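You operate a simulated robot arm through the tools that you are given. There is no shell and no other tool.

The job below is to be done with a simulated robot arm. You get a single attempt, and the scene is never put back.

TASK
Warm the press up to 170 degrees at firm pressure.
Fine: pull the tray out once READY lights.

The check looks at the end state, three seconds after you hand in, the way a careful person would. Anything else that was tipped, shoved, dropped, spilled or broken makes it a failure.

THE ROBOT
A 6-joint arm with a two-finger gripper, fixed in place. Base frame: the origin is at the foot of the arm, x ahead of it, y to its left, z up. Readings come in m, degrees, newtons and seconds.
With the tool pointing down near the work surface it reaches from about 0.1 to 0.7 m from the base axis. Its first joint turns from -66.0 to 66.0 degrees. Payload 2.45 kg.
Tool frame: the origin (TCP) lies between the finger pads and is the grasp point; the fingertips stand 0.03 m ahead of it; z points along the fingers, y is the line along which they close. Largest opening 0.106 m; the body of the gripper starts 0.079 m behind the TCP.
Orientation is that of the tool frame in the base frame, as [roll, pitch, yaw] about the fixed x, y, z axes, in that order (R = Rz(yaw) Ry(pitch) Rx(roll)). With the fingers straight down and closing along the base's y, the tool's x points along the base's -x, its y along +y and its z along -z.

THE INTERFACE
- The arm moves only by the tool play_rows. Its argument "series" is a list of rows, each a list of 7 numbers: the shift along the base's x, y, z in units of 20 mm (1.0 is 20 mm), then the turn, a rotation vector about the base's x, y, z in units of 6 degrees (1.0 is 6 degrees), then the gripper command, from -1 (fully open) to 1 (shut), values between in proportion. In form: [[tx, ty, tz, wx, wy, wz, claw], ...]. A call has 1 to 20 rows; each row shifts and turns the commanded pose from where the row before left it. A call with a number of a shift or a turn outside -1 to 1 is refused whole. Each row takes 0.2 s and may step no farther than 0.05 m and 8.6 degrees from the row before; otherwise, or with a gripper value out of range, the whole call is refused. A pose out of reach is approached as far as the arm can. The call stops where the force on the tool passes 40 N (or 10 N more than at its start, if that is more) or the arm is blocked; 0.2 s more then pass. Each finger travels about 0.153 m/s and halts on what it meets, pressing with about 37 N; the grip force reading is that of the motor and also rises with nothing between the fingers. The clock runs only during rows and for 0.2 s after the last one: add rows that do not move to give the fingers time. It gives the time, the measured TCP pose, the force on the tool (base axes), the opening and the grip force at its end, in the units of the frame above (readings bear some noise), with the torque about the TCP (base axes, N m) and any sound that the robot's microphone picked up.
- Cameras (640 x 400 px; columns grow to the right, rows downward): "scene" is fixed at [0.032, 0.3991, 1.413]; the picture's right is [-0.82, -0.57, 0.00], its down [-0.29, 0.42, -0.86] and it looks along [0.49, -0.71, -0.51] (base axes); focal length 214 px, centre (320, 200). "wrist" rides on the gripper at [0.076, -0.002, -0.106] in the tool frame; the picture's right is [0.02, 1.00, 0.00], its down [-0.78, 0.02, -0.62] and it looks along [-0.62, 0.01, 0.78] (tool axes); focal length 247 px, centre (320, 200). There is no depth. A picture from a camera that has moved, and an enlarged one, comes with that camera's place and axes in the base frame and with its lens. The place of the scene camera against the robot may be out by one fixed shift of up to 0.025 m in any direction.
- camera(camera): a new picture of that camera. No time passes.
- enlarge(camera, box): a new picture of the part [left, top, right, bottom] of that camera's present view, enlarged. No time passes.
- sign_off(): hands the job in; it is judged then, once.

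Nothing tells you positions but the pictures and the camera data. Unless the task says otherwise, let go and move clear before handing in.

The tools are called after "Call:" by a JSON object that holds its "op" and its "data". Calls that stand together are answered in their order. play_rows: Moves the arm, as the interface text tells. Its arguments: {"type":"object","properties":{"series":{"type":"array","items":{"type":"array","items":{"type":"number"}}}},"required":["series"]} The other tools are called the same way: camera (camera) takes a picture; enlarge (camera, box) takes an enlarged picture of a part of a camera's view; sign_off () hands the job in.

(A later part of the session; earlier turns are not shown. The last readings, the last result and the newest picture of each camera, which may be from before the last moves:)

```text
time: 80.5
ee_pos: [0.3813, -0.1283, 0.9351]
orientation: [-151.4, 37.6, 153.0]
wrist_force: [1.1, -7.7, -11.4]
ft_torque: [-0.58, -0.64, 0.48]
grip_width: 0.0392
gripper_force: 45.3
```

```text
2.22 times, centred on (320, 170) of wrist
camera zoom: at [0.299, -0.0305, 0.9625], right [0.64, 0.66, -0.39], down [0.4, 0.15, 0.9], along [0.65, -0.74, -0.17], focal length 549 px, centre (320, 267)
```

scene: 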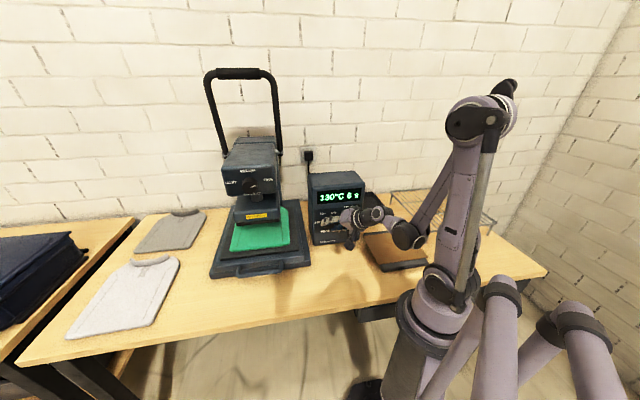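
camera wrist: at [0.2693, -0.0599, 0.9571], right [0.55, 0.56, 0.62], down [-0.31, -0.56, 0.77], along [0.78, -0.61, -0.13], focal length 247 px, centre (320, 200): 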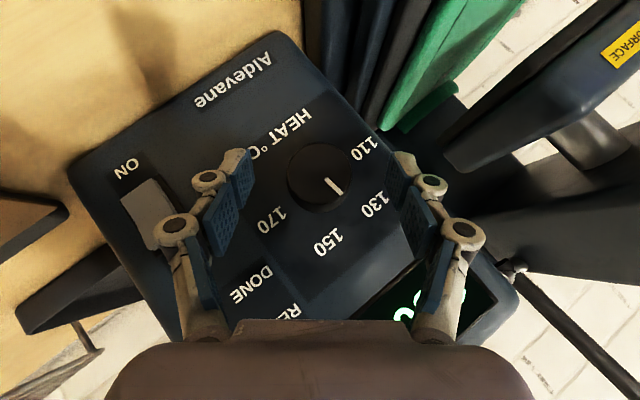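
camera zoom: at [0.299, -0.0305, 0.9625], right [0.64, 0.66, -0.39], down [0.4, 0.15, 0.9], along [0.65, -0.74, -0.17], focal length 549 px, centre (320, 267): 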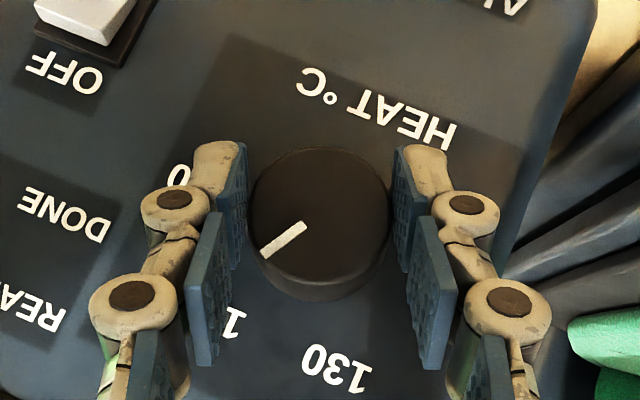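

Tracking well at low force. Continuing the second bite.

Call:
{"op": "play_rows", "data": {"series": [[-0.0389, -0.0389, 0.0195, 0.663, -0.663, 0, 1], [-0.04, -0.04, 0.014, 0.663, -0.663, 0, 1], [-0.0403, -0.0403, 0.0085, 0.663, -0.663, 0, 1], [-0.04, -0.04, 0.0025, 0.663, -0.663, 0, 1], [-0.0417, -0.0417, -0.003, 0.663, -0.663, 0, 1], [-0.0407, -0.0407, -0.0085, 0.663, -0.663, 0, 1], [-0.0396, -0.0396, -0.0145, 0.663, -0.663, 0, 1]]}}

Call:
{"op": "camera", "data": {"camera": "wrist"}}

Call:
{"op": "enlarge", "data": {"camera": "scene", "box": [290, 160, 400, 260]}}

```text
time: 82.1
ee_pos: [0.3756, -0.1341, 0.9356]
orientation: [157.7, 39.0, 120.3]
wrist_force: [9.7, 8.8, -2.5]
ft_torque: [1.06, 0.87, 0.43]
grip_width: 0.0391
gripper_force: 45.1
```

```text
taken
camera wrist: at [0.2797, -0.0498, 0.9632], right [0.67, 0.69, 0.28], down [-0.07, -0.32, 0.94], along [0.74, -0.65, -0.17], focal length 247 px, centre (320, 200)
```

wrist: 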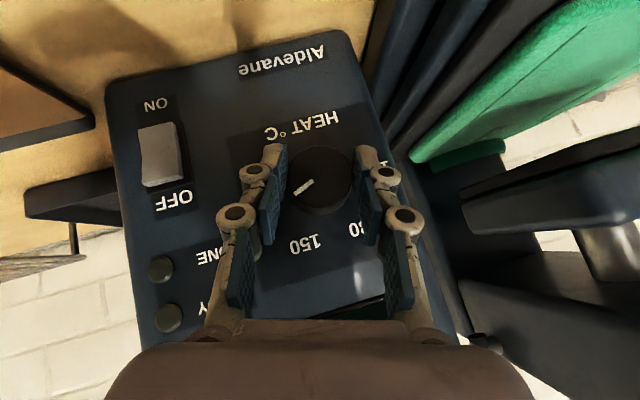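

```text
4.00 times, centred on (345, 210) of scene
camera zoom: at [0.0323, 0.3993, 1.4129], right [-0.82, -0.57, 0.0], down [-0.29, 0.42, -0.86], along [0.49, -0.71, -0.51], focal length 858 px, centre (220, 160)
```

zoom: 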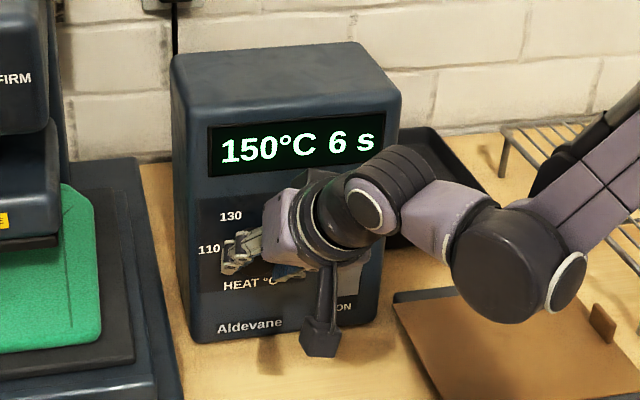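

150 °C now; the pointer is approaching 170. Continuing three more steps (staying short of the joint limit).

Call:
{"op": "play_rows", "data": {"series": [[-0.0382, -0.0382, -0.0195, 0.663, -0.663, 0, 1], [-0.0375, -0.0375, -0.025, 0.663, -0.663, 0, 1], [-0.035, -0.035, -0.03, 0.663, -0.663, 0, 1]]}}

Call:
{"op": "enlarge", "data": {"camera": "wrist", "box": [220, 80, 420, 260]}}

Call:
{"op": "enlarge", "data": {"camera": "scene", "box": [290, 160, 400, 260]}}

```text
time: 82.9
ee_pos: [0.3737, -0.1353, 0.9339]
orientation: [138.2, 33.1, 108.8]
wrist_force: [20.7, 11.9, 3.9]
ft_torque: [-0.14, -0.43, 0.5]
grip_width: 0.0394
gripper_force: 45.1
```

```text
2.22 times, centred on (320, 170) of wrist
camera zoom: at [0.272, -0.0574, 0.9577], right [0.58, 0.6, 0.55], down [-0.25, -0.51, 0.82], along [0.77, -0.62, -0.14], focal length 549 px, centre (320, 267)
```

zoom: 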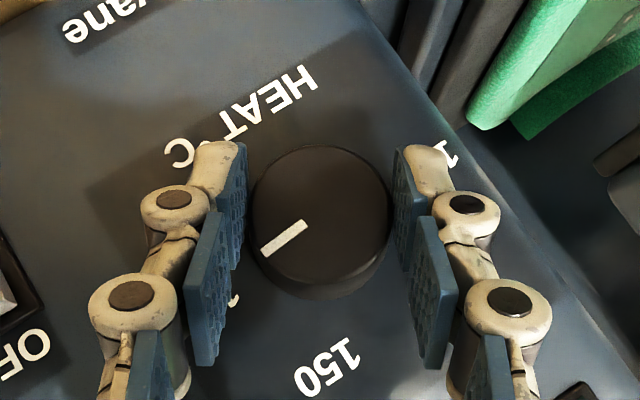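

```text
4.00 times, centred on (345, 210) of scene
camera zoom: at [0.0325, 0.3994, 1.4129], right [-0.82, -0.57, 0.0], down [-0.29, 0.42, -0.86], along [0.49, -0.71, -0.51], focal length 858 px, centre (220, 160)
```

zoom: 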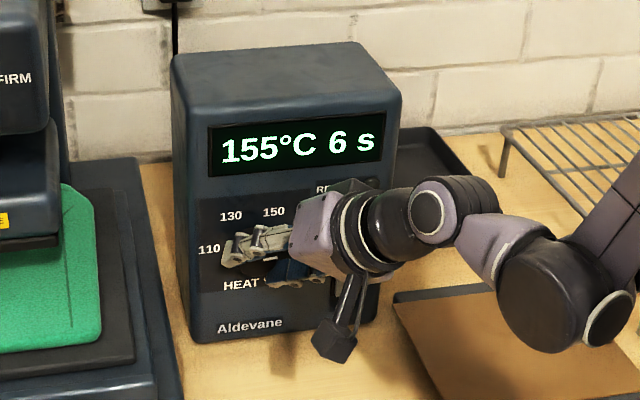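

Temperature is now climbing past 150 (155 °C). I'll release and check the pointer against 170.

Call:
{"op": "play_rows", "data": {"series": [[0, 0, 0, 0, 0, 0, -0.2], [0, 0, 0, 0, 0, 0, -0.5], [0, 0, 0, 0, 0, 0, -0.5]]}}

Call:
{"op": "enlarge", "data": {"camera": "wrist", "box": [220, 80, 420, 260]}}

Call:
{"op": "enlarge", "data": {"camera": "scene", "box": [290, 160, 400, 260]}}

```text
time: 83.7
ee_pos: [0.3726, -0.1354, 0.9335]
orientation: [138.4, 32.9, 108.6]
wrist_force: [0.1, -0.5, 0.4]
ft_torque: [0.04, 0.02, 0.0]
grip_width: 0.0796
gripper_force: 0.0
```

```text
2.22 times, centred on (320, 170) of wrist
camera zoom: at [0.2709, -0.0577, 0.9575], right [0.59, 0.6, 0.55], down [-0.25, -0.51, 0.83], along [0.77, -0.62, -0.15], focal length 549 px, centre (320, 267)
```

zoom: 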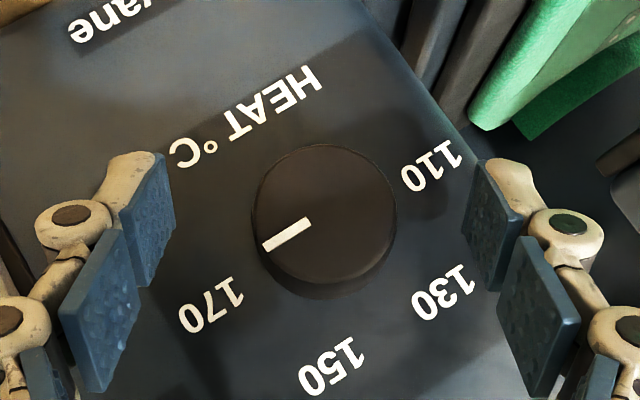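

```text
4.00 times, centred on (345, 210) of scene
camera zoom: at [0.032, 0.3991, 1.413], right [-0.82, -0.57, 0.0], down [-0.29, 0.42, -0.86], along [0.49, -0.71, -0.51], focal length 858 px, centre (220, 160)
```

zoom: 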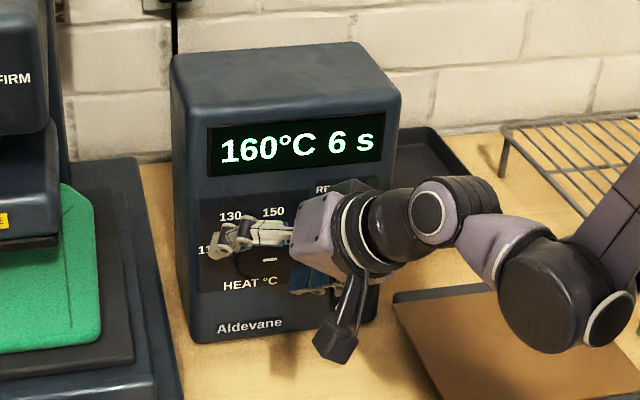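

The pointer sits exactly horizontal at 170 and the display is at 160 °C and rising. I'll swing back to neutral with the fingers open, then withdraw straight off the knob.

Call:
{"op": "play_rows", "data": {"series": [[0.035, 0.035, 0.03, -0.663, 0.663, 0, -0.5], [0.0375, 0.0375, 0.025, -0.663, 0.663, 0, -0.5], [0.0382, 0.0382, 0.0195, -0.663, 0.663, 0, -0.5], [0.0396, 0.0396, 0.0145, -0.663, 0.663, 0, -0.5], [0.0407, 0.0407, 0.0085, -0.663, 0.663, 0, -0.5], [0.0417, 0.0417, 0.003, -0.663, 0.663, 0, -0.5], [0, 0, 0, 0, 0, 0, -0.5], [-0.4, 0.4, 0, 0, 0, 0, -0.5], [-0.5, 0.5, 0, 0, 0, 0, -0.5], [-0.6, 0.6, 0, 0, 0, 0, -0.5], [-0.6, 0.6, 0.2, 0, 0, 0, -0.5], [-0.2, 0.4, 0.5, 0, 0, 0, -0.5], [0, 0.2, 0.6, 0, 0, 0, -0.5]]}}

Call:
{"op": "camera", "data": {"camera": "wrist"}}

Call:
{"op": "camera", "data": {"camera": "scene"}}

```text
time: 86.5
ee_pos: [0.3314, -0.077, 0.9618]
orientation: [180.0, 41.2, 134.6]
wrist_force: [-0.4, 0.1, 0.2]
ft_torque: [-0.02, 0.01, -0.05]
grip_width: 0.0798
gripper_force: 0.1
```

```text
taken
camera wrist: at [0.2412, 0.0127, 0.9913], right [0.7, 0.71, -0.01], down [0.14, -0.12, 0.98], along [0.7, -0.69, -0.18], focal length 247 px, centre (320, 200)
```

wrist: 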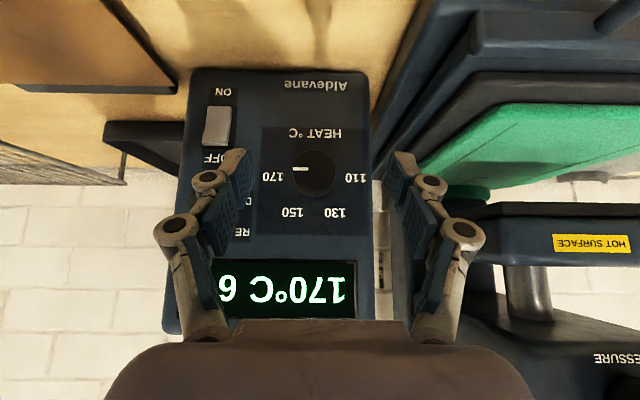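

```text
taken
```

scene: 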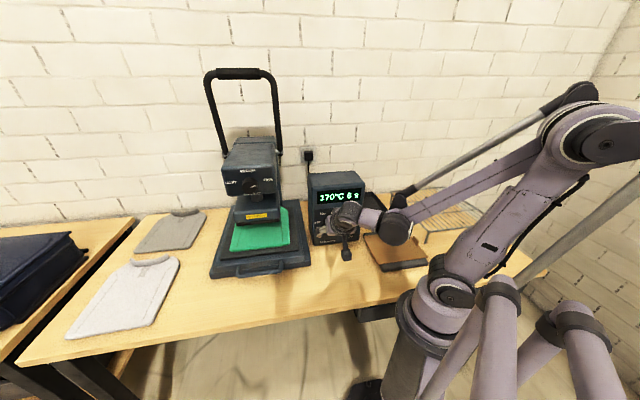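

170 °C reached. Moving away so READY is visible, straightening the tool to point down, and heading to a point above the tray handle with the fingers turned to close across the bar.

Call:
{"op": "play_rows", "data": {"series": [[0.3, 0.4, 0.4, 0.6936, 0.6936, 0, -0.5], [0.3, 0.4, 0.4, 0.6936, 0.6936, 0, -0.5], [0.3, 0.4, 0.4, 0.6936, 0.6936, 0, -0.5], [0.3, 0.4, 0.4, 0.6936, 0.6936, 0, -0.5], [0.3, 0.4, 0.4, 0.6936, 0.6936, 0, -0.5], [0.3, 0.4, 0.4, 0.6936, 0.6936, 0, -0.5], [0.3, 0.4, 0.4, 0.6936, 0.6936, 0, -0.5]]}}

Call:
{"op": "play_rows", "data": {"series": [[0.36, 0.473, 0, 0, 0, 1, -0.5], [0.36, 0.473, 0, 0, 0, 1, -0.5], [0.36, 0.473, 0, 0, 0, 1, -0.5], [0.36, 0.473, 0, 0, 0, 1, -0.5], [0.36, 0.473, 0, 0, 0, 1, -0.5], [0.36, 0.473, 0, 0, 0, 1, -0.5], [0.36, 0.473, 0, 0, 0, 1, -0.5], [0.36, 0.473, 0, 0, 0, 1, -0.5]]}}

Call:
{"op": "camera", "data": {"camera": "scene"}}

Call:
{"op": "camera", "data": {"camera": "wrist"}}

```text
time: 88.1
ee_pos: [0.3736, -0.022, 1.0178]
orientation: [-179.8, 0.0, 134.6]
wrist_force: [-0.2, 0.6, 0.4]
ft_torque: [0.0, 0.01, 0.01]
grip_width: 0.0793
gripper_force: 0.1
```

```text
time: 89.9
ee_pos: [0.4304, 0.0531, 1.0182]
orientation: [-179.8, 0.0, -177.2]
wrist_force: [0.7, -0.9, 1.0]
ft_torque: [0.01, 0.0, -0.02]
grip_width: 0.0796
gripper_force: 0.0
```

```text
taken
```

scene: 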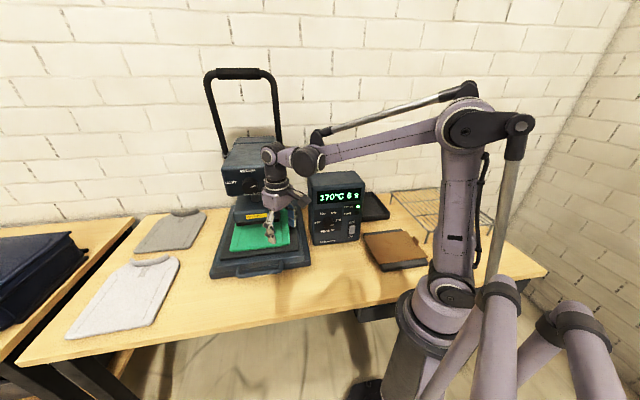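

```text
taken
camera wrist: at [0.3554, 0.0494, 1.124], right [-0.07, 1.0, 0.0], down [0.78, 0.06, 0.62], along [0.62, 0.04, -0.78], focal length 247 px, centre (320, 200)
```

wrist: 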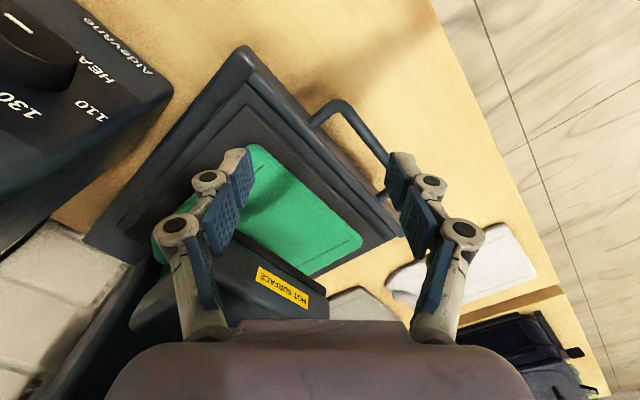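

READY appears lit. Enlarging to confirm, then continuing to just above the handle.

Call:
{"op": "enlarge", "data": {"camera": "scene", "box": [300, 160, 380, 250]}}

Call:
{"op": "play_rows", "data": {"series": [[0.23, 0.59, -0.2, 0, 0, 1, -0.5], [0.23, 0.59, -0.2, 0, 0, 1, -0.5], [0.23, 0.59, -0.2, 0, 0, 1, -0.5], [0.23, 0.59, -0.2, 0, 0, 1, -0.5], [0.23, 0.59, -0.2, 0, 0, 1, -0.5], [0.23, 0.59, -0.2, 0, 0, 1, -0.5], [0.23, 0.59, -0.2, 0, 0, 1, -0.5], [0.24, 0, -1, 0, 0, 0.03, -0.5], [0, 0, -1, 0, 0, 0, -0.5]]}}

Call:
{"op": "camera", "data": {"camera": "wrist"}}

Call:
{"op": "camera", "data": {"camera": "scene"}}

```text
4.44 times, centred on (340, 205) of scene
camera zoom: at [0.032, 0.3991, 1.413], right [-0.82, -0.57, 0.0], down [-0.29, 0.42, -0.86], along [0.49, -0.71, -0.51], focal length 953 px, centre (231, 178)
```

zoom: 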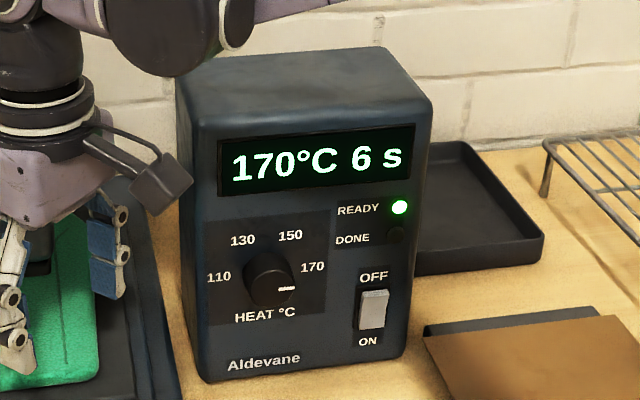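

```text
time: 91.9
ee_pos: [0.4683, 0.1387, 0.9484]
orientation: [-179.7, 0.1, -135.0]
wrist_force: [1.3, -1.1, -0.1]
ft_torque: [-0.02, 0.02, -0.01]
grip_width: 0.0793
gripper_force: 0.1
```

```text
taken
camera wrist: at [0.4151, 0.0833, 1.0558], right [-0.72, 0.69, 0.0], down [0.54, 0.57, 0.62], along [0.43, 0.45, -0.78], focal length 247 px, centre (320, 200)
```

wrist: 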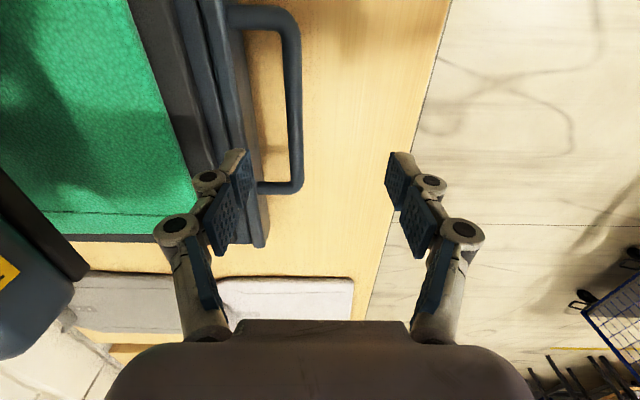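

```text
taken
```

scene: 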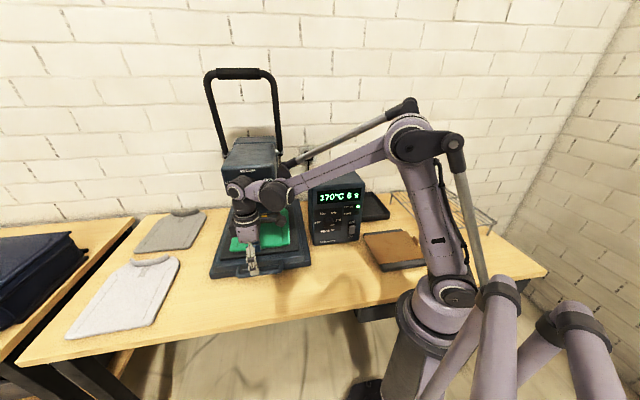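

READY is lit at 170 °C. I see the handle bar just ahead; enlarging to place it.

Call:
{"op": "enlarge", "data": {"camera": "wrist", "box": [180, 0, 420, 260]}}

Call:
{"op": "enlarge", "data": {"camera": "scene", "box": [200, 160, 320, 290]}}

```text
1.54 times, centred on (300, 130) of wrist
camera zoom: at [0.4151, 0.0833, 1.0558], right [-0.72, 0.69, 0.0], down [0.54, 0.57, 0.62], along [0.43, 0.45, -0.78], focal length 380 px, centre (351, 308)
```

zoom: 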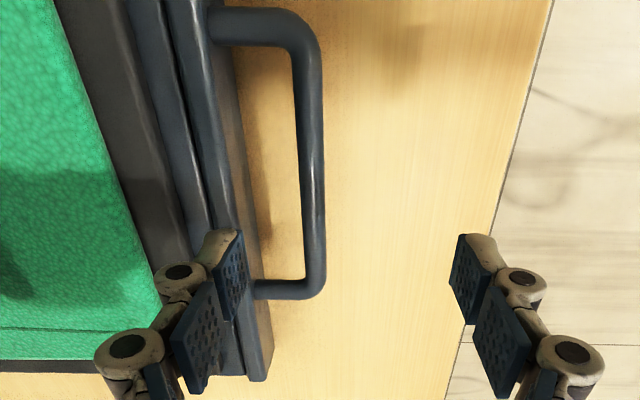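

```text
3.08 times, centred on (260, 225) of scene
camera zoom: at [0.032, 0.3991, 1.413], right [-0.82, -0.57, 0.0], down [-0.29, 0.42, -0.86], along [0.49, -0.71, -0.51], focal length 660 px, centre (505, 123)
```

zoom: 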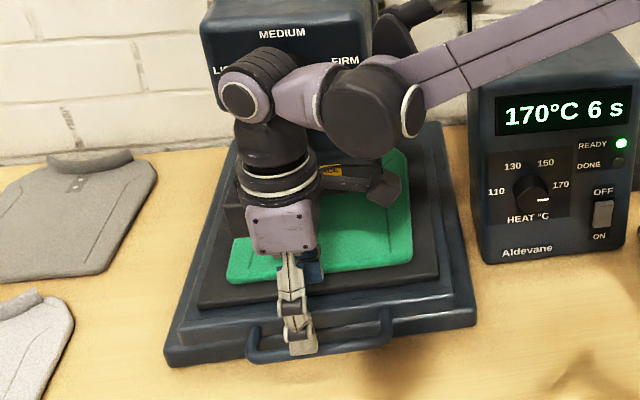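

The bar is at about l=0.43, n=-0.2555 with roughly 26 mm gap behind it. I'll narrow the fingers to ~32 mm, position above the bar, and check before descending.

Call:
{"op": "play_rows", "data": {"series": [[0.24, -0.29, 0, 0, 0, 0, 0.1], [0.24, -0.29, 0, 0, 0, 0, 0.4], [0.235, -0.29, 0, 0, 0, 0, 0.4], [0, 0, -1, 0, 0, 0, 0.4], [0, 0, -0.5, 0, 0, 0, 0.4], [0, 0, 0, 0, 0, 0, 0.4]]}}

Call:
{"op": "enlarge", "data": {"camera": "wrist", "box": [180, 0, 420, 260]}}

Call:
{"op": "enlarge", "data": {"camera": "scene", "box": [200, 160, 320, 290]}}

```text
time: 93.3
ee_pos: [0.4823, 0.1184, 0.9211]
orientation: [-179.8, 0.1, -135.2]
wrist_force: [-0.1, 0.0, 0.4]
ft_torque: [-0.02, 0.01, 0.0]
grip_width: 0.0317
gripper_force: 0.0
```

```text
1.54 times, centred on (300, 130) of wrist
camera zoom: at [0.4294, 0.0643, 1.0266], right [-0.72, 0.69, 0.0], down [0.54, 0.57, 0.62], along [0.43, 0.45, -0.78], focal length 380 px, centre (351, 308)
```

zoom: 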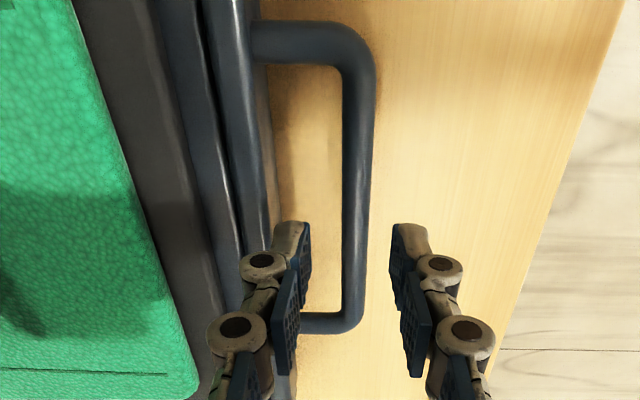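

```text
3.08 times, centred on (260, 225) of scene
camera zoom: at [0.032, 0.3991, 1.413], right [-0.82, -0.57, 0.0], down [-0.29, 0.42, -0.86], along [0.49, -0.71, -0.51], focal length 660 px, centre (505, 123)
```

zoom: 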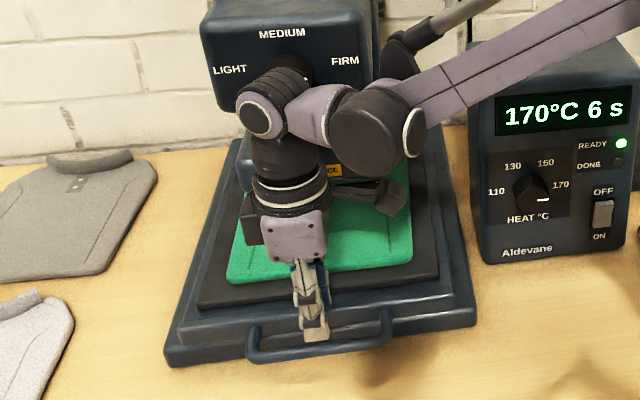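

Fingers straddle the bar nicely; a 3–4 mm outward shift centres them. Descending onto the bar.

Call:
{"op": "play_rows", "data": {"series": [[-0.12, 0.12, 0, 0, 0, 0, 0.4], [0, 0, -0.7, 0, 0, 0, 0.4], [0, 0, -0.7, 0, 0, 0, 0.4], [0, 0, -0.7, 0, 0, 0, 0.4], [0, 0, -0.6, 0, 0, 0, 0.4], [0, 0, 0, 0, 0, 0, 0.4]]}}

Call:
{"op": "enlarge", "data": {"camera": "wrist", "box": [180, 60, 440, 320]}}

Call:
{"op": "enlarge", "data": {"camera": "scene", "box": [200, 160, 320, 290]}}

```text
time: 94.7
ee_pos: [0.4805, 0.1227, 0.8654]
orientation: [-179.9, -0.1, -135.2]
wrist_force: [0.4, -0.3, -0.1]
ft_torque: [0.03, -0.02, -0.01]
grip_width: 0.0319
gripper_force: 0.0
```

```text
1.54 times, centred on (310, 190) of wrist
camera zoom: at [0.4276, 0.0674, 0.9721], right [-0.72, 0.69, 0.0], down [0.54, 0.57, 0.62], along [0.43, 0.45, -0.78], focal length 380 px, centre (335, 215)
```

zoom: 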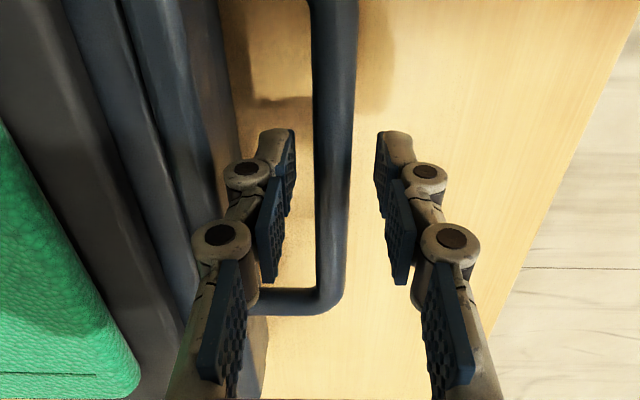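

```text
3.08 times, centred on (260, 225) of scene
camera zoom: at [0.032, 0.3991, 1.413], right [-0.82, -0.57, 0.0], down [-0.29, 0.42, -0.86], along [0.49, -0.71, -0.51], focal length 660 px, centre (505, 123)
```

zoom: 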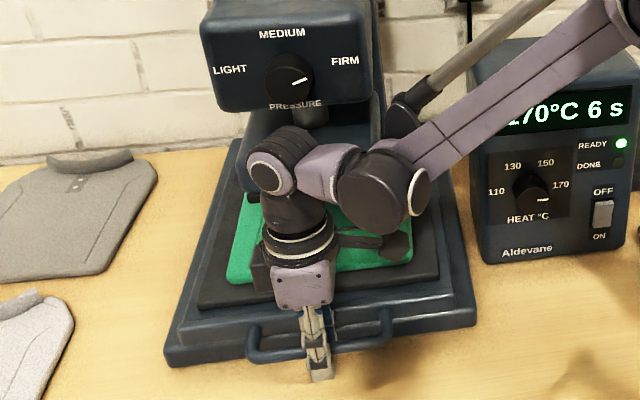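

Fingers are on both sides of the bar with no contact. Closing on the handle.

Call:
{"op": "play_rows", "data": {"series": [[0, 0, 0, 0, 0, 0, 0.7], [0, 0, 0, 0, 0, 0, 1], [0, 0, 0, 0, 0, 0, 1], [0, 0, 0, 0, 0, 0, 1]]}}

Call:
{"op": "enlarge", "data": {"camera": "wrist", "box": [180, 60, 440, 320]}}

```text
time: 95.7
ee_pos: [0.4812, 0.1221, 0.8644]
orientation: [-179.8, 0.1, -135.2]
wrist_force: [3.2, -4.3, -6.3]
ft_torque: [0.09, -0.24, 0.52]
grip_width: 0.0129
gripper_force: 40.1
```

```text
1.54 times, centred on (310, 190) of wrist
camera zoom: at [0.4279, 0.0671, 0.9721], right [-0.72, 0.69, 0.0], down [0.54, 0.57, 0.62], along [0.43, 0.45, -0.78], focal length 380 px, centre (335, 215)
```

zoom: 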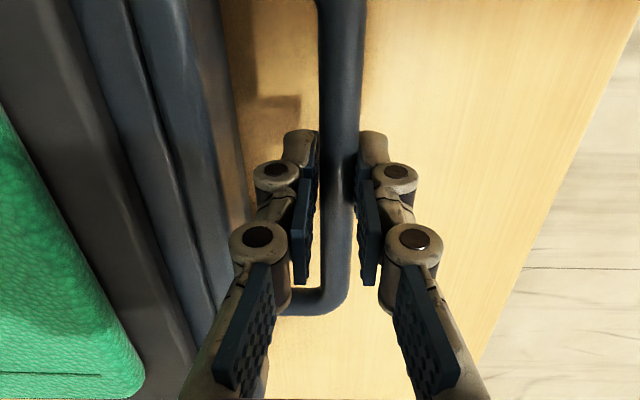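

Gripped (12.9 mm). Pulling slowly straight out.

Call:
{"op": "play_rows", "data": {"series": [[-0.2, 0.2, 0, 0, 0, 0, 1], [-0.3, 0.3, 0, 0, 0, 0, 1], [-0.35, 0.35, 0, 0, 0, 0, 1], [-0.35, 0.35, 0, 0, 0, 0, 1], [-0.35, 0.35, 0, 0, 0, 0, 1]]}}

Call:
{"op": "camera", "data": {"camera": "scene"}}

Call:
{"op": "camera", "data": {"camera": "wrist"}}

```text
time: 96.9
ee_pos: [0.449, 0.1531, 0.866]
orientation: [-179.8, 0.0, -135.1]
wrist_force: [-0.2, 0.2, 16.5]
ft_torque: [-0.34, 0.3, 0.49]
grip_width: 0.0128
gripper_force: 39.3
```

```text
taken
```

scene: 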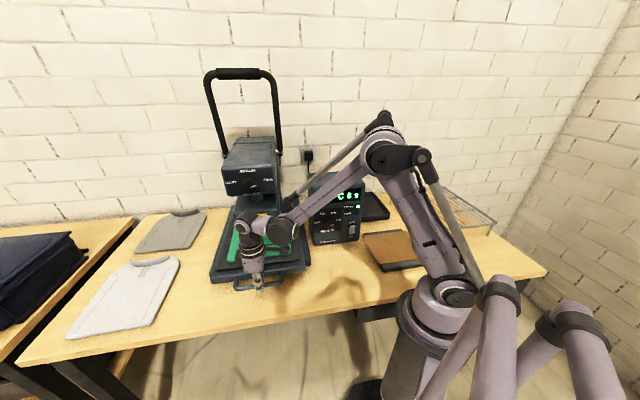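

```text
taken
camera wrist: at [0.3959, 0.0991, 0.972], right [-0.72, 0.69, 0.0], down [0.54, 0.57, 0.62], along [0.43, 0.45, -0.78], focal length 247 px, centre (320, 200)
```

wrist: 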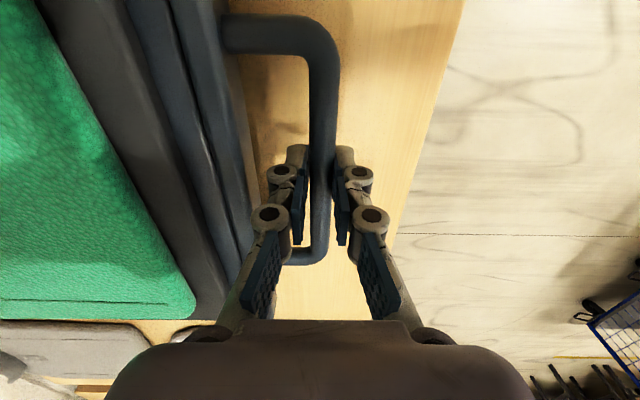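

The tray slides freely (45 mm out). Continuing, easing up 1 mm to relieve the small vertical load.

Call:
{"op": "play_rows", "data": {"series": [[-0.35, 0.35, 0.05, 0, 0, 0, 1], [-0.35, 0.35, 0.02, 0, 0, 0, 1], [-0.35, 0.35, 0, 0, 0, 0, 1], [-0.35, 0.35, 0, 0, 0, 0, 1], [-0.35, 0.35, 0, 0, 0, 0, 1]]}}

Call:
{"op": "camera", "data": {"camera": "scene"}}

Call:
{"op": "camera", "data": {"camera": "wrist"}}

```text
time: 98.1
ee_pos: [0.4152, 0.1882, 0.8674]
orientation: [-179.9, 0.0, -135.1]
wrist_force: [-2.4, -1.8, -24.4]
ft_torque: [-0.1, 0.15, 0.47]
grip_width: 0.0131
gripper_force: 39.3
```

```text
taken
```

scene: 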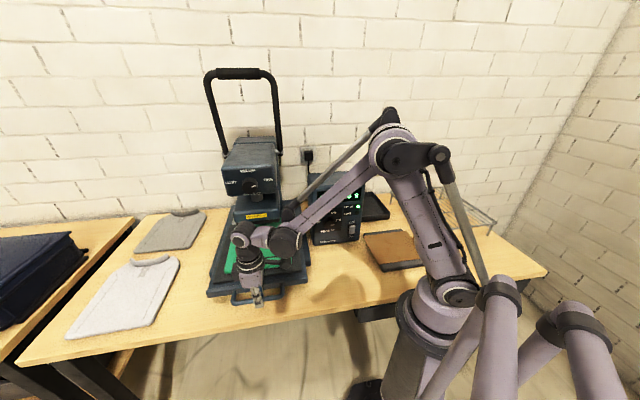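

```text
taken
camera wrist: at [0.3616, 0.1337, 0.9729], right [-0.72, 0.69, 0.0], down [0.54, 0.57, 0.62], along [0.43, 0.45, -0.78], focal length 247 px, centre (320, 200)
```

wrist: 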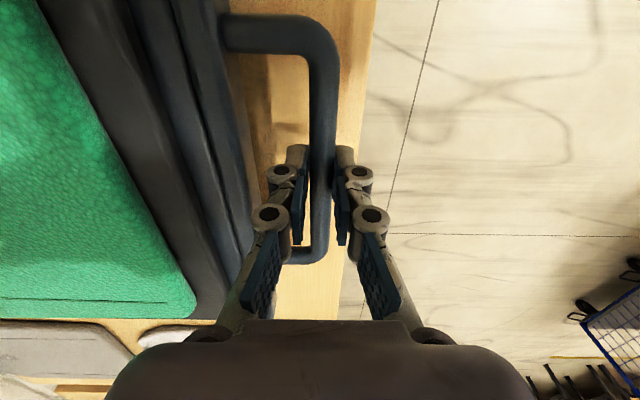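

Call:
{"op": "enlarge", "data": {"camera": "scene", "box": [300, 160, 380, 250]}}

Call:
{"op": "enlarge", "data": {"camera": "scene", "box": [200, 180, 320, 320]}}

```text
4.44 times, centred on (340, 205) of scene
camera zoom: at [0.0323, 0.3992, 1.413], right [-0.82, -0.57, 0.0], down [-0.29, 0.42, -0.86], along [0.49, -0.71, -0.51], focal length 953 px, centre (231, 178)
```

zoom: 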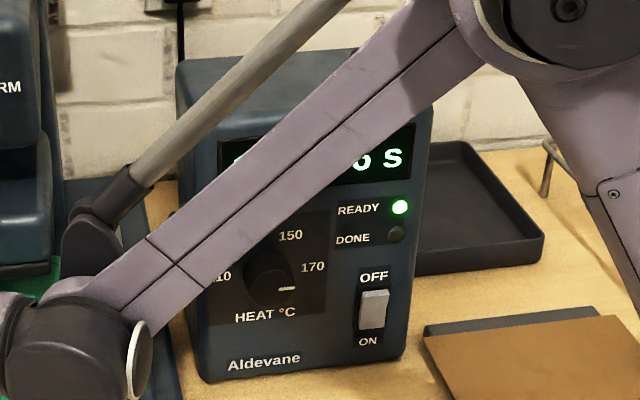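

```text
2.86 times, centred on (260, 250) of scene
camera zoom: at [0.0323, 0.3992, 1.413], right [-0.82, -0.57, 0.0], down [-0.29, 0.42, -0.86], along [0.49, -0.71, -0.51], focal length 613 px, centre (491, 57)
```

zoom: 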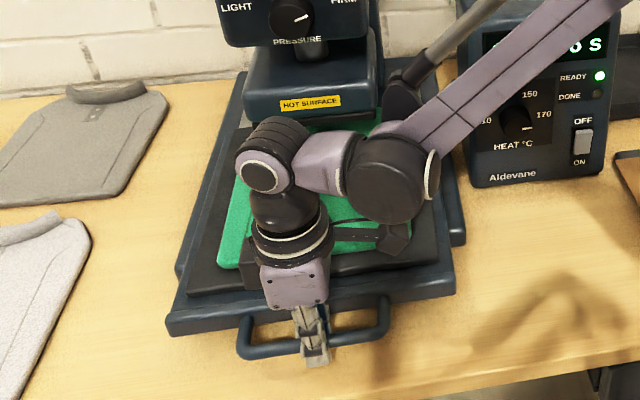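

READY is lit and the tray is sliding out of the base (the base stays put). Continuing to pull.

Call:
{"op": "play_rows", "data": {"series": [[-0.35, 0.35, -0.04, 0, 0, 0, 1], [-0.35, 0.35, 0, 0, 0, 0, 1], [-0.35, 0.35, 0, 0, 0, 0, 1], [-0.35, 0.35, 0, 0, 0, 0, 1]]}}

Call:
{"op": "enlarge", "data": {"camera": "scene", "box": [200, 180, 320, 320]}}

```text
time: 99.1
ee_pos: [0.3869, 0.2162, 0.8664]
orientation: [-179.9, 0.0, -135.1]
wrist_force: [-3.3, -3.6, 25.2]
ft_torque: [-0.61, 0.6, 0.48]
grip_width: 0.0128
gripper_force: 39.5
```

```text
2.86 times, centred on (260, 250) of scene
camera zoom: at [0.0317, 0.3989, 1.4131], right [-0.82, -0.57, 0.0], down [-0.29, 0.42, -0.86], along [0.49, -0.71, -0.51], focal length 613 px, centre (491, 57)
```

zoom: 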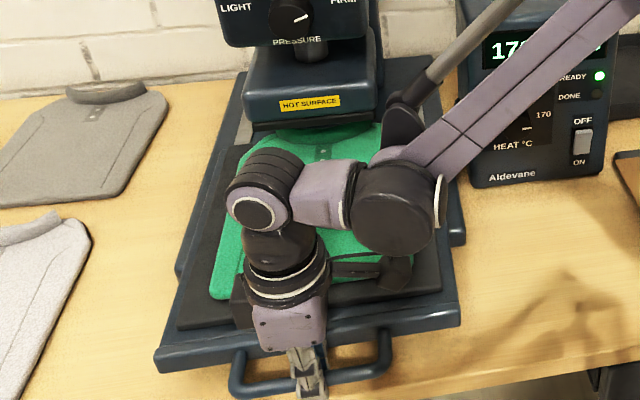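

Call:
{"op": "play_rows", "data": {"series": [[-0.3, 0.3, 0.02, 0, 0, 0, 1], [-0.3, 0.3, 0, 0, 0, 0, 1], [-0.3, 0.3, 0, 0, 0, 0, 1]]}}

Call:
{"op": "enlarge", "data": {"camera": "scene", "box": [200, 180, 320, 320]}}

Call:
{"op": "camera", "data": {"camera": "wrist"}}

```text
time: 99.9
ee_pos: [0.3685, 0.2335, 0.8675]
orientation: [-179.7, 0.0, -135.2]
wrist_force: [-4.1, -4.5, 10.4]
ft_torque: [0.04, 0.0, 0.54]
grip_width: 0.0126
gripper_force: 39.7
```

```text
2.86 times, centred on (260, 250) of scene
camera zoom: at [0.0318, 0.3989, 1.4131], right [-0.82, -0.57, 0.0], down [-0.29, 0.42, -0.86], along [0.49, -0.71, -0.51], focal length 613 px, centre (491, 57)
```

zoom: 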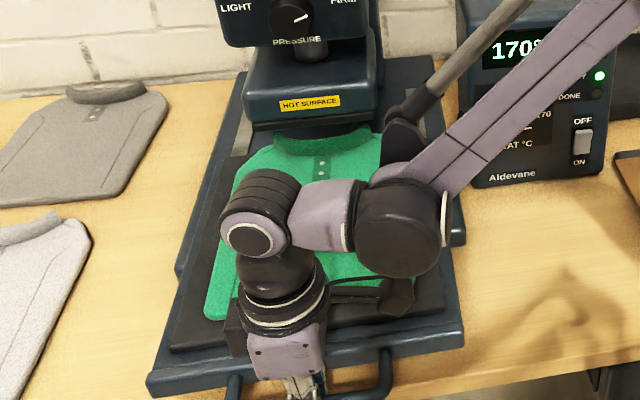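

```text
taken
camera wrist: at [0.3157, 0.1795, 0.9727], right [-0.72, 0.69, 0.0], down [0.54, 0.57, 0.62], along [0.43, 0.45, -0.78], focal length 247 px, centre (320, 200)
```

wrist: 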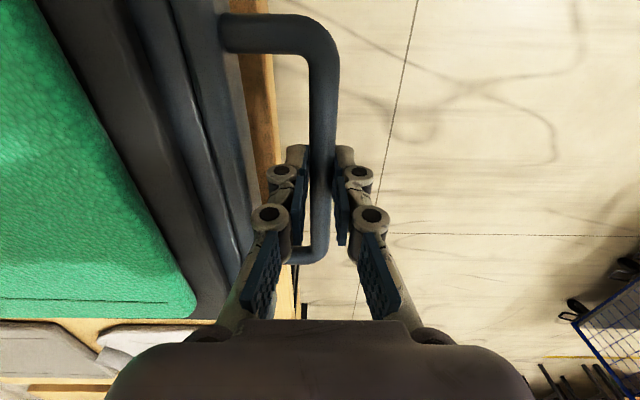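

Call:
{"op": "play_rows", "data": {"series": [[-0.3, 0.3, 0, 0, 0, 0, 1], [-0.3, 0.3, 0, 0, 0, 0, 1], [-0.3, 0.3, 0, 0, 0, 0, 1]]}}

Call:
{"op": "enlarge", "data": {"camera": "scene", "box": [200, 180, 320, 320]}}

```text
time: 100.7
ee_pos: [0.3512, 0.2509, 0.8659]
orientation: [-179.9, -0.2, -135.2]
wrist_force: [-8.6, -9.8, -3.9]
ft_torque: [0.26, -0.23, 0.52]
grip_width: 0.013
gripper_force: 40.1
```

```text
2.86 times, centred on (260, 250) of scene
camera zoom: at [0.0318, 0.3989, 1.4131], right [-0.82, -0.57, 0.0], down [-0.29, 0.42, -0.86], along [0.49, -0.71, -0.51], focal length 613 px, centre (491, 57)
```

zoom: 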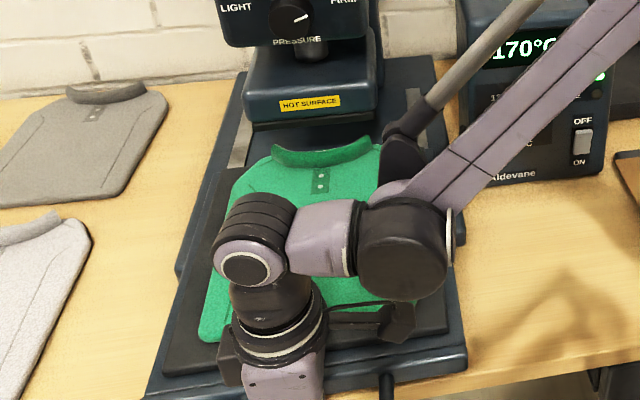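

The garment is now fully clear of the platen. I'll pull a bit more, gently, to find the end stop, with a slight sideways correction.

Call:
{"op": "play_rows", "data": {"series": [[-0.3, 0.23, 0, 0, 0, 0, 1], [-0.25, 0.25, 0, 0, 0, 0, 1], [-0.25, 0.25, 0, 0, 0, 0, 1]]}}

Call:
{"op": "enlarge", "data": {"camera": "scene", "box": [190, 170, 330, 330]}}

```text
time: 101.5
ee_pos: [0.3349, 0.2673, 0.8678]
orientation: [-179.9, 0.1, -135.1]
wrist_force: [-0.5, -1.9, -18.5]
ft_torque: [-0.4, 0.38, 0.48]
grip_width: 0.0129
gripper_force: 40.1
```

```text
2.50 times, centred on (260, 250) of scene
camera zoom: at [0.0322, 0.3993, 1.413], right [-0.82, -0.57, 0.0], down [-0.29, 0.42, -0.86], along [0.49, -0.71, -0.51], focal length 536 px, centre (470, 75)
```

zoom: 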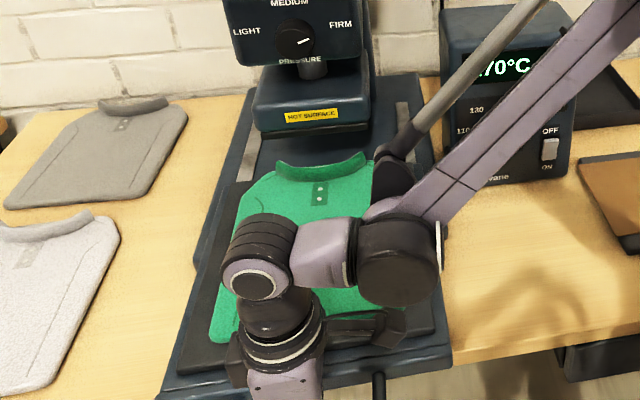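

No stop yet at 206 mm and the load stays low; easing out in smaller steps.

Call:
{"op": "play_rows", "data": {"series": [[-0.25, 0.25, -0.03, 0, 0, 0, 1], [-0.25, 0.25, 0, 0, 0, 0, 1]]}}

Call:
{"op": "camera", "data": {"camera": "wrist"}}

Call:
{"op": "camera", "data": {"camera": "scene"}}

```text
time: 102.1
ee_pos: [0.3256, 0.277, 0.8657]
orientation: [-179.8, 0.1, -135.1]
wrist_force: [3.5, 1.5, 30.6]
ft_torque: [-0.17, 0.17, 0.47]
grip_width: 0.0127
gripper_force: 39.4
```

```text
taken
camera wrist: at [0.2726, 0.2223, 0.9725], right [-0.72, 0.69, 0.0], down [0.54, 0.56, 0.62], along [0.43, 0.45, -0.78], focal length 247 px, centre (320, 200)
```

wrist: 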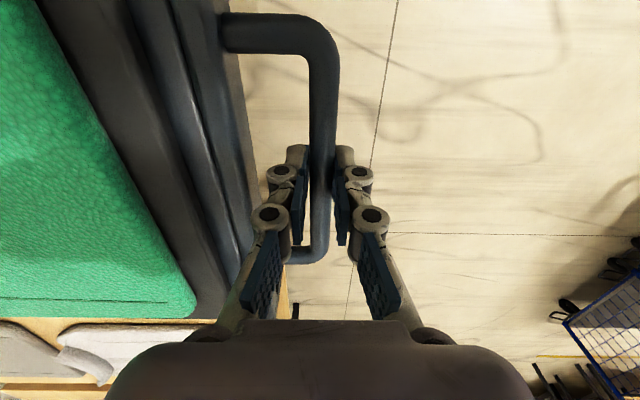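

```text
taken
```

scene: 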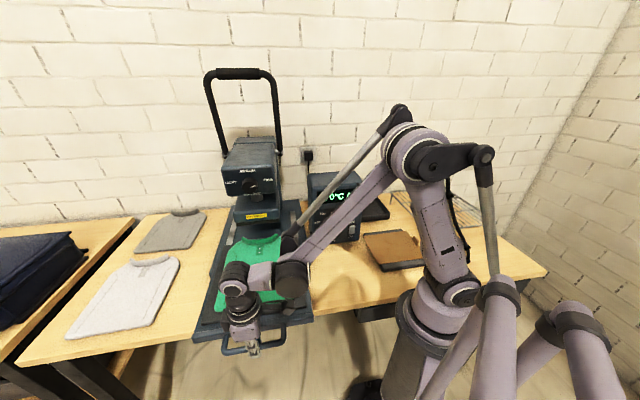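

Call:
{"op": "play_rows", "data": {"series": [[-0.2, 0.2, 0.02, 0, 0, 0, 1], [-0.25, 0.25, 0, 0, 0, 0, 1], [-0.25, 0.25, 0, 0, 0, 0, 1]]}}

Call:
{"op": "enlarge", "data": {"camera": "scene", "box": [190, 190, 330, 360]}}

```text
time: 102.9
ee_pos: [0.3108, 0.2913, 0.8666]
orientation: [-179.8, 0.2, -135.2]
wrist_force: [8.3, 7.5, -15.4]
ft_torque: [0.45, -0.39, 0.52]
grip_width: 0.0127
gripper_force: 40.0
```

```text
2.35 times, centred on (260, 275) of scene
camera zoom: at [0.0324, 0.3994, 1.4129], right [-0.82, -0.57, 0.0], down [-0.29, 0.42, -0.86], along [0.49, -0.71, -0.51], focal length 505 px, centre (461, 24)
```

zoom: 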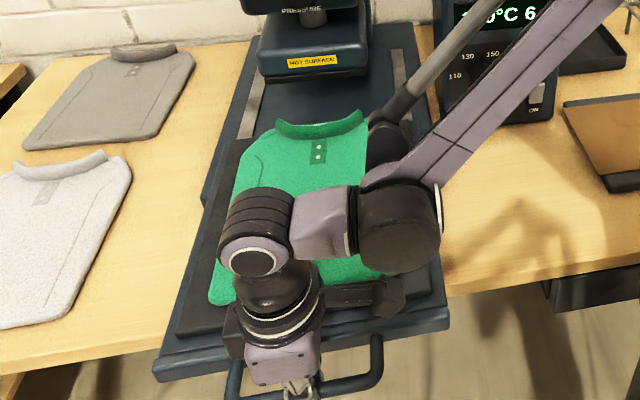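

Still sliding freely (240 mm). The rails hold the tray firmly both vertically and sideways, so I'll continue gently toward the end stop.

Call:
{"op": "play_rows", "data": {"series": [[-0.22, 0.28, 0, 0, 0, 0, 1], [-0.25, 0.25, 0, 0, 0, 0, 1], [-0.25, 0.25, 0, 0, 0, 0, 1]]}}

Call:
{"op": "enlarge", "data": {"camera": "scene", "box": [190, 190, 330, 360]}}

```text
time: 103.7
ee_pos: [0.2973, 0.307, 0.8668]
orientation: [-179.8, -0.1, -135.1]
wrist_force: [3.4, 1.7, -30.2]
ft_torque: [0.34, -0.36, 0.45]
grip_width: 0.0132
gripper_force: 39.3
```

```text
2.35 times, centred on (260, 275) of scene
camera zoom: at [0.0324, 0.3994, 1.4129], right [-0.82, -0.57, 0.0], down [-0.29, 0.42, -0.86], along [0.49, -0.71, -0.51], focal length 505 px, centre (461, 24)
```

zoom: 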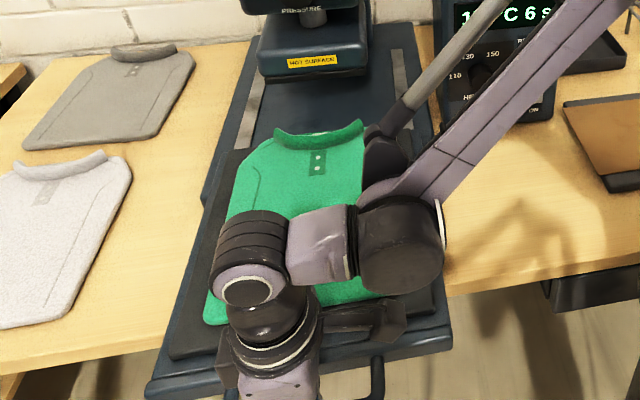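

Call:
{"op": "play_rows", "data": {"series": [[-0.2, 0.2, -0.015, 0, 0, 0, 1], [-0.2, 0.2, 0, 0, 0, 0, 1], [0, 0, 0, 0, 0, 0, 1]]}}

Call:
{"op": "camera", "data": {"camera": "scene"}}

Call:
{"op": "camera", "data": {"camera": "wrist"}}

```text
time: 104.5
ee_pos: [0.2887, 0.3147, 0.8675]
orientation: [-179.8, -0.2, -135.1]
wrist_force: [1.5, 1.7, -33.2]
ft_torque: [-0.01, 0.0, 0.49]
grip_width: 0.0131
gripper_force: 39.7
```

```text
taken
```

scene: 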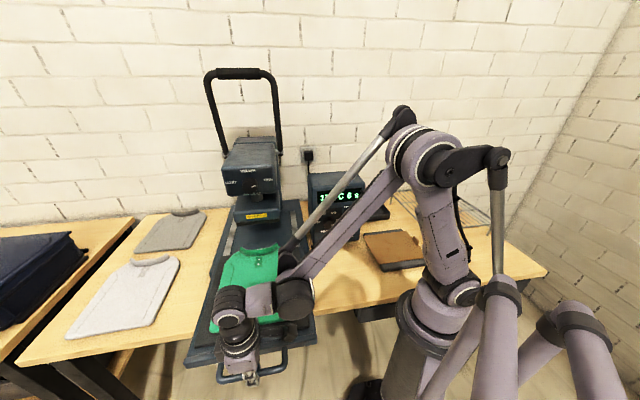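

```text
taken
camera wrist: at [0.2347, 0.2606, 0.9732], right [-0.72, 0.69, 0.0], down [0.54, 0.57, 0.62], along [0.43, 0.45, -0.78], focal length 247 px, centre (320, 200)
```

wrist: 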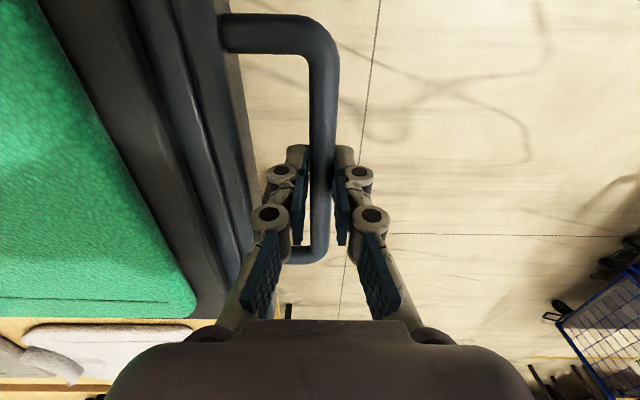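

The tool shows a -33 N vertical load; before letting go I want to know whether the tray is carrying itself. I'll lower the tool a fraction of a millimetre and watch the force.

Call:
{"op": "play_rows", "data": {"series": [[0, 0, -0.03, 0, 0, 0, 1], [0, 0, 0, 0, 0, 0, 1]]}}

Call:
{"op": "play_rows", "data": {"series": [[0, 0, -0.02, 0, 0, 0, 1], [0, 0, 0, 0, 0, 0, 1]]}}

```text
time: 105.1
ee_pos: [0.2887, 0.3149, 0.8663]
orientation: [-179.7, 0.0, -135.1]
wrist_force: [1.0, 4.1, 9.9]
ft_torque: [-0.5, 0.5, 0.55]
grip_width: 0.0128
gripper_force: 39.7
```

```text
time: 105.7
ee_pos: [0.2891, 0.3144, 0.8663]
orientation: [-179.9, 0.2, -135.2]
wrist_force: [2.2, 4.2, 32.4]
ft_torque: [0.04, -0.01, 0.44]
grip_width: 0.0131
gripper_force: 39.7
```

Pushing down is resisted rigidly too, so the tray is captive on its slide and will not tip. I'll relieve the load and continue toward the stop.

Call:
{"op": "play_rows", "data": {"series": [[0, 0, 0.03, 0, 0, 0, 1], [-0.25, 0.25, 0, 0, 0, 0, 1], [-0.25, 0.25, 0, 0, 0, 0, 1], [0, 0, 0, 0, 0, 0, 1]]}}

Call:
{"op": "enlarge", "data": {"camera": "scene", "box": [170, 190, 330, 390]}}

```text
time: 106.7
ee_pos: [0.2776, 0.3245, 0.8671]
orientation: [-179.7, 0.1, -135.2]
wrist_force: [5.9, 5.2, 29.3]
ft_torque: [0.26, -0.28, 0.51]
grip_width: 0.0129
gripper_force: 40.1
```

```text
2.00 times, centred on (250, 290) of scene
camera zoom: at [0.0318, 0.3989, 1.4131], right [-0.82, -0.57, 0.0], down [-0.29, 0.42, -0.86], along [0.49, -0.71, -0.51], focal length 429 px, centre (460, 20)
```

zoom: 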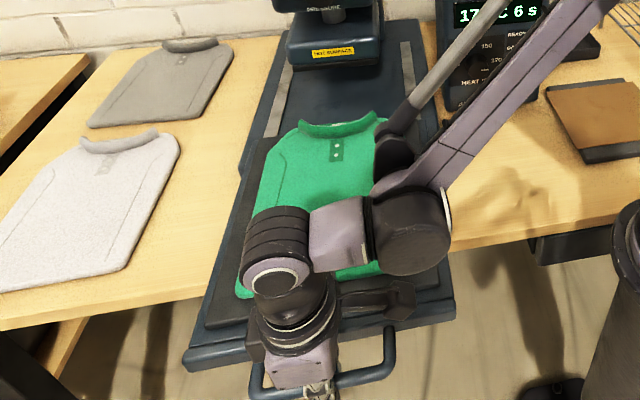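

Call:
{"op": "play_rows", "data": {"series": [[-0.2, 0.2, 0.015, 0, 0, 0, 1], [-0.2, 0.2, 0, 0, 0, 0, 1], [0, 0, 0, 0, 0, 0, 1]]}}

Call:
{"op": "enlarge", "data": {"camera": "scene", "box": [200, 190, 300, 300]}}

```text
time: 107.5
ee_pos: [0.2699, 0.3318, 0.8658]
orientation: [-179.7, -0.1, -135.1]
wrist_force: [3.0, 0.0, 3.6]
ft_torque: [0.53, -0.58, 0.49]
grip_width: 0.0128
gripper_force: 39.8
```

```text
3.64 times, centred on (250, 245) of scene
camera zoom: at [0.032, 0.399, 1.413], right [-0.82, -0.57, 0.0], down [-0.29, 0.42, -0.86], along [0.49, -0.71, -0.51], focal length 780 px, centre (574, 36)
```

zoom: 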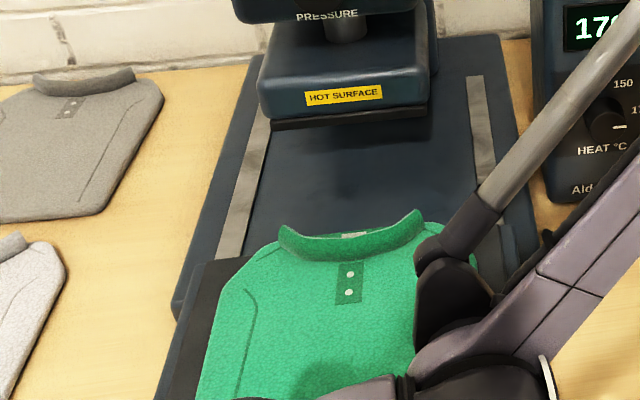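

Call:
{"op": "play_rows", "data": {"series": [[-0.15, 0.15, 0, 0, 0, 0, 1], [0, 0, 0, 0, 0, 0, 1]]}}

```text
time: 108.1
ee_pos: [0.2692, 0.3332, 0.8654]
orientation: [-179.3, 0.0, -135.4]
wrist_force: [18.9, -22.0, -12.6]
ft_torque: [0.04, -0.44, 0.61]
grip_width: 0.0127
gripper_force: 39.3
```

A firm ~29 N pull reaction appeared: the end stop, with the tray fully out at 300 mm. I'll relax, open the fingers to clear the bar, and lift straight up.

Call:
{"op": "play_rows", "data": {"series": [[0.1, -0.1, 0, 0, 0, 0, 1], [0, 0, 0, 0, 0, 0, 0.7], [0, 0, 0, 0, 0, 0, 0.4], [0, 0, 0, 0, 0, 0, 0.4]]}}

Call:
{"op": "camera", "data": {"camera": "wrist"}}

Call:
{"op": "camera", "data": {"camera": "scene"}}

```text
time: 109.1
ee_pos: [0.2694, 0.3334, 0.8656]
orientation: [-179.9, -0.1, -135.1]
wrist_force: [0.0, 0.1, -0.8]
ft_torque: [-0.01, 0.01, 0.0]
grip_width: 0.032
gripper_force: 0.0
```

```text
taken
camera wrist: at [0.2158, 0.2796, 0.9721], right [-0.72, 0.69, 0.0], down [0.54, 0.57, 0.62], along [0.43, 0.45, -0.78], focal length 247 px, centre (320, 200)
```

wrist: 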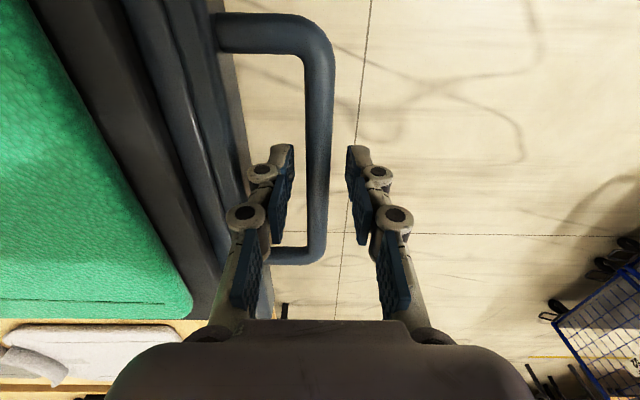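

```text
taken
```

scene: 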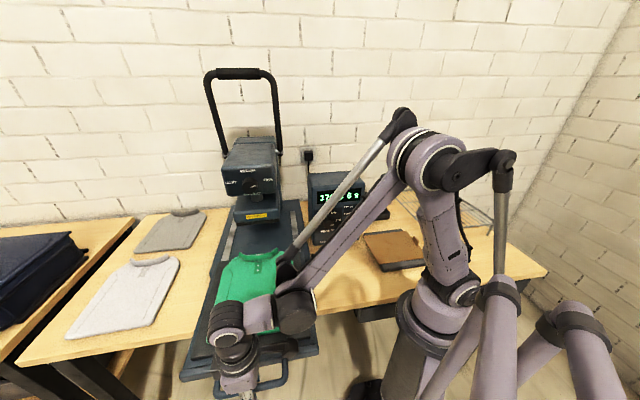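

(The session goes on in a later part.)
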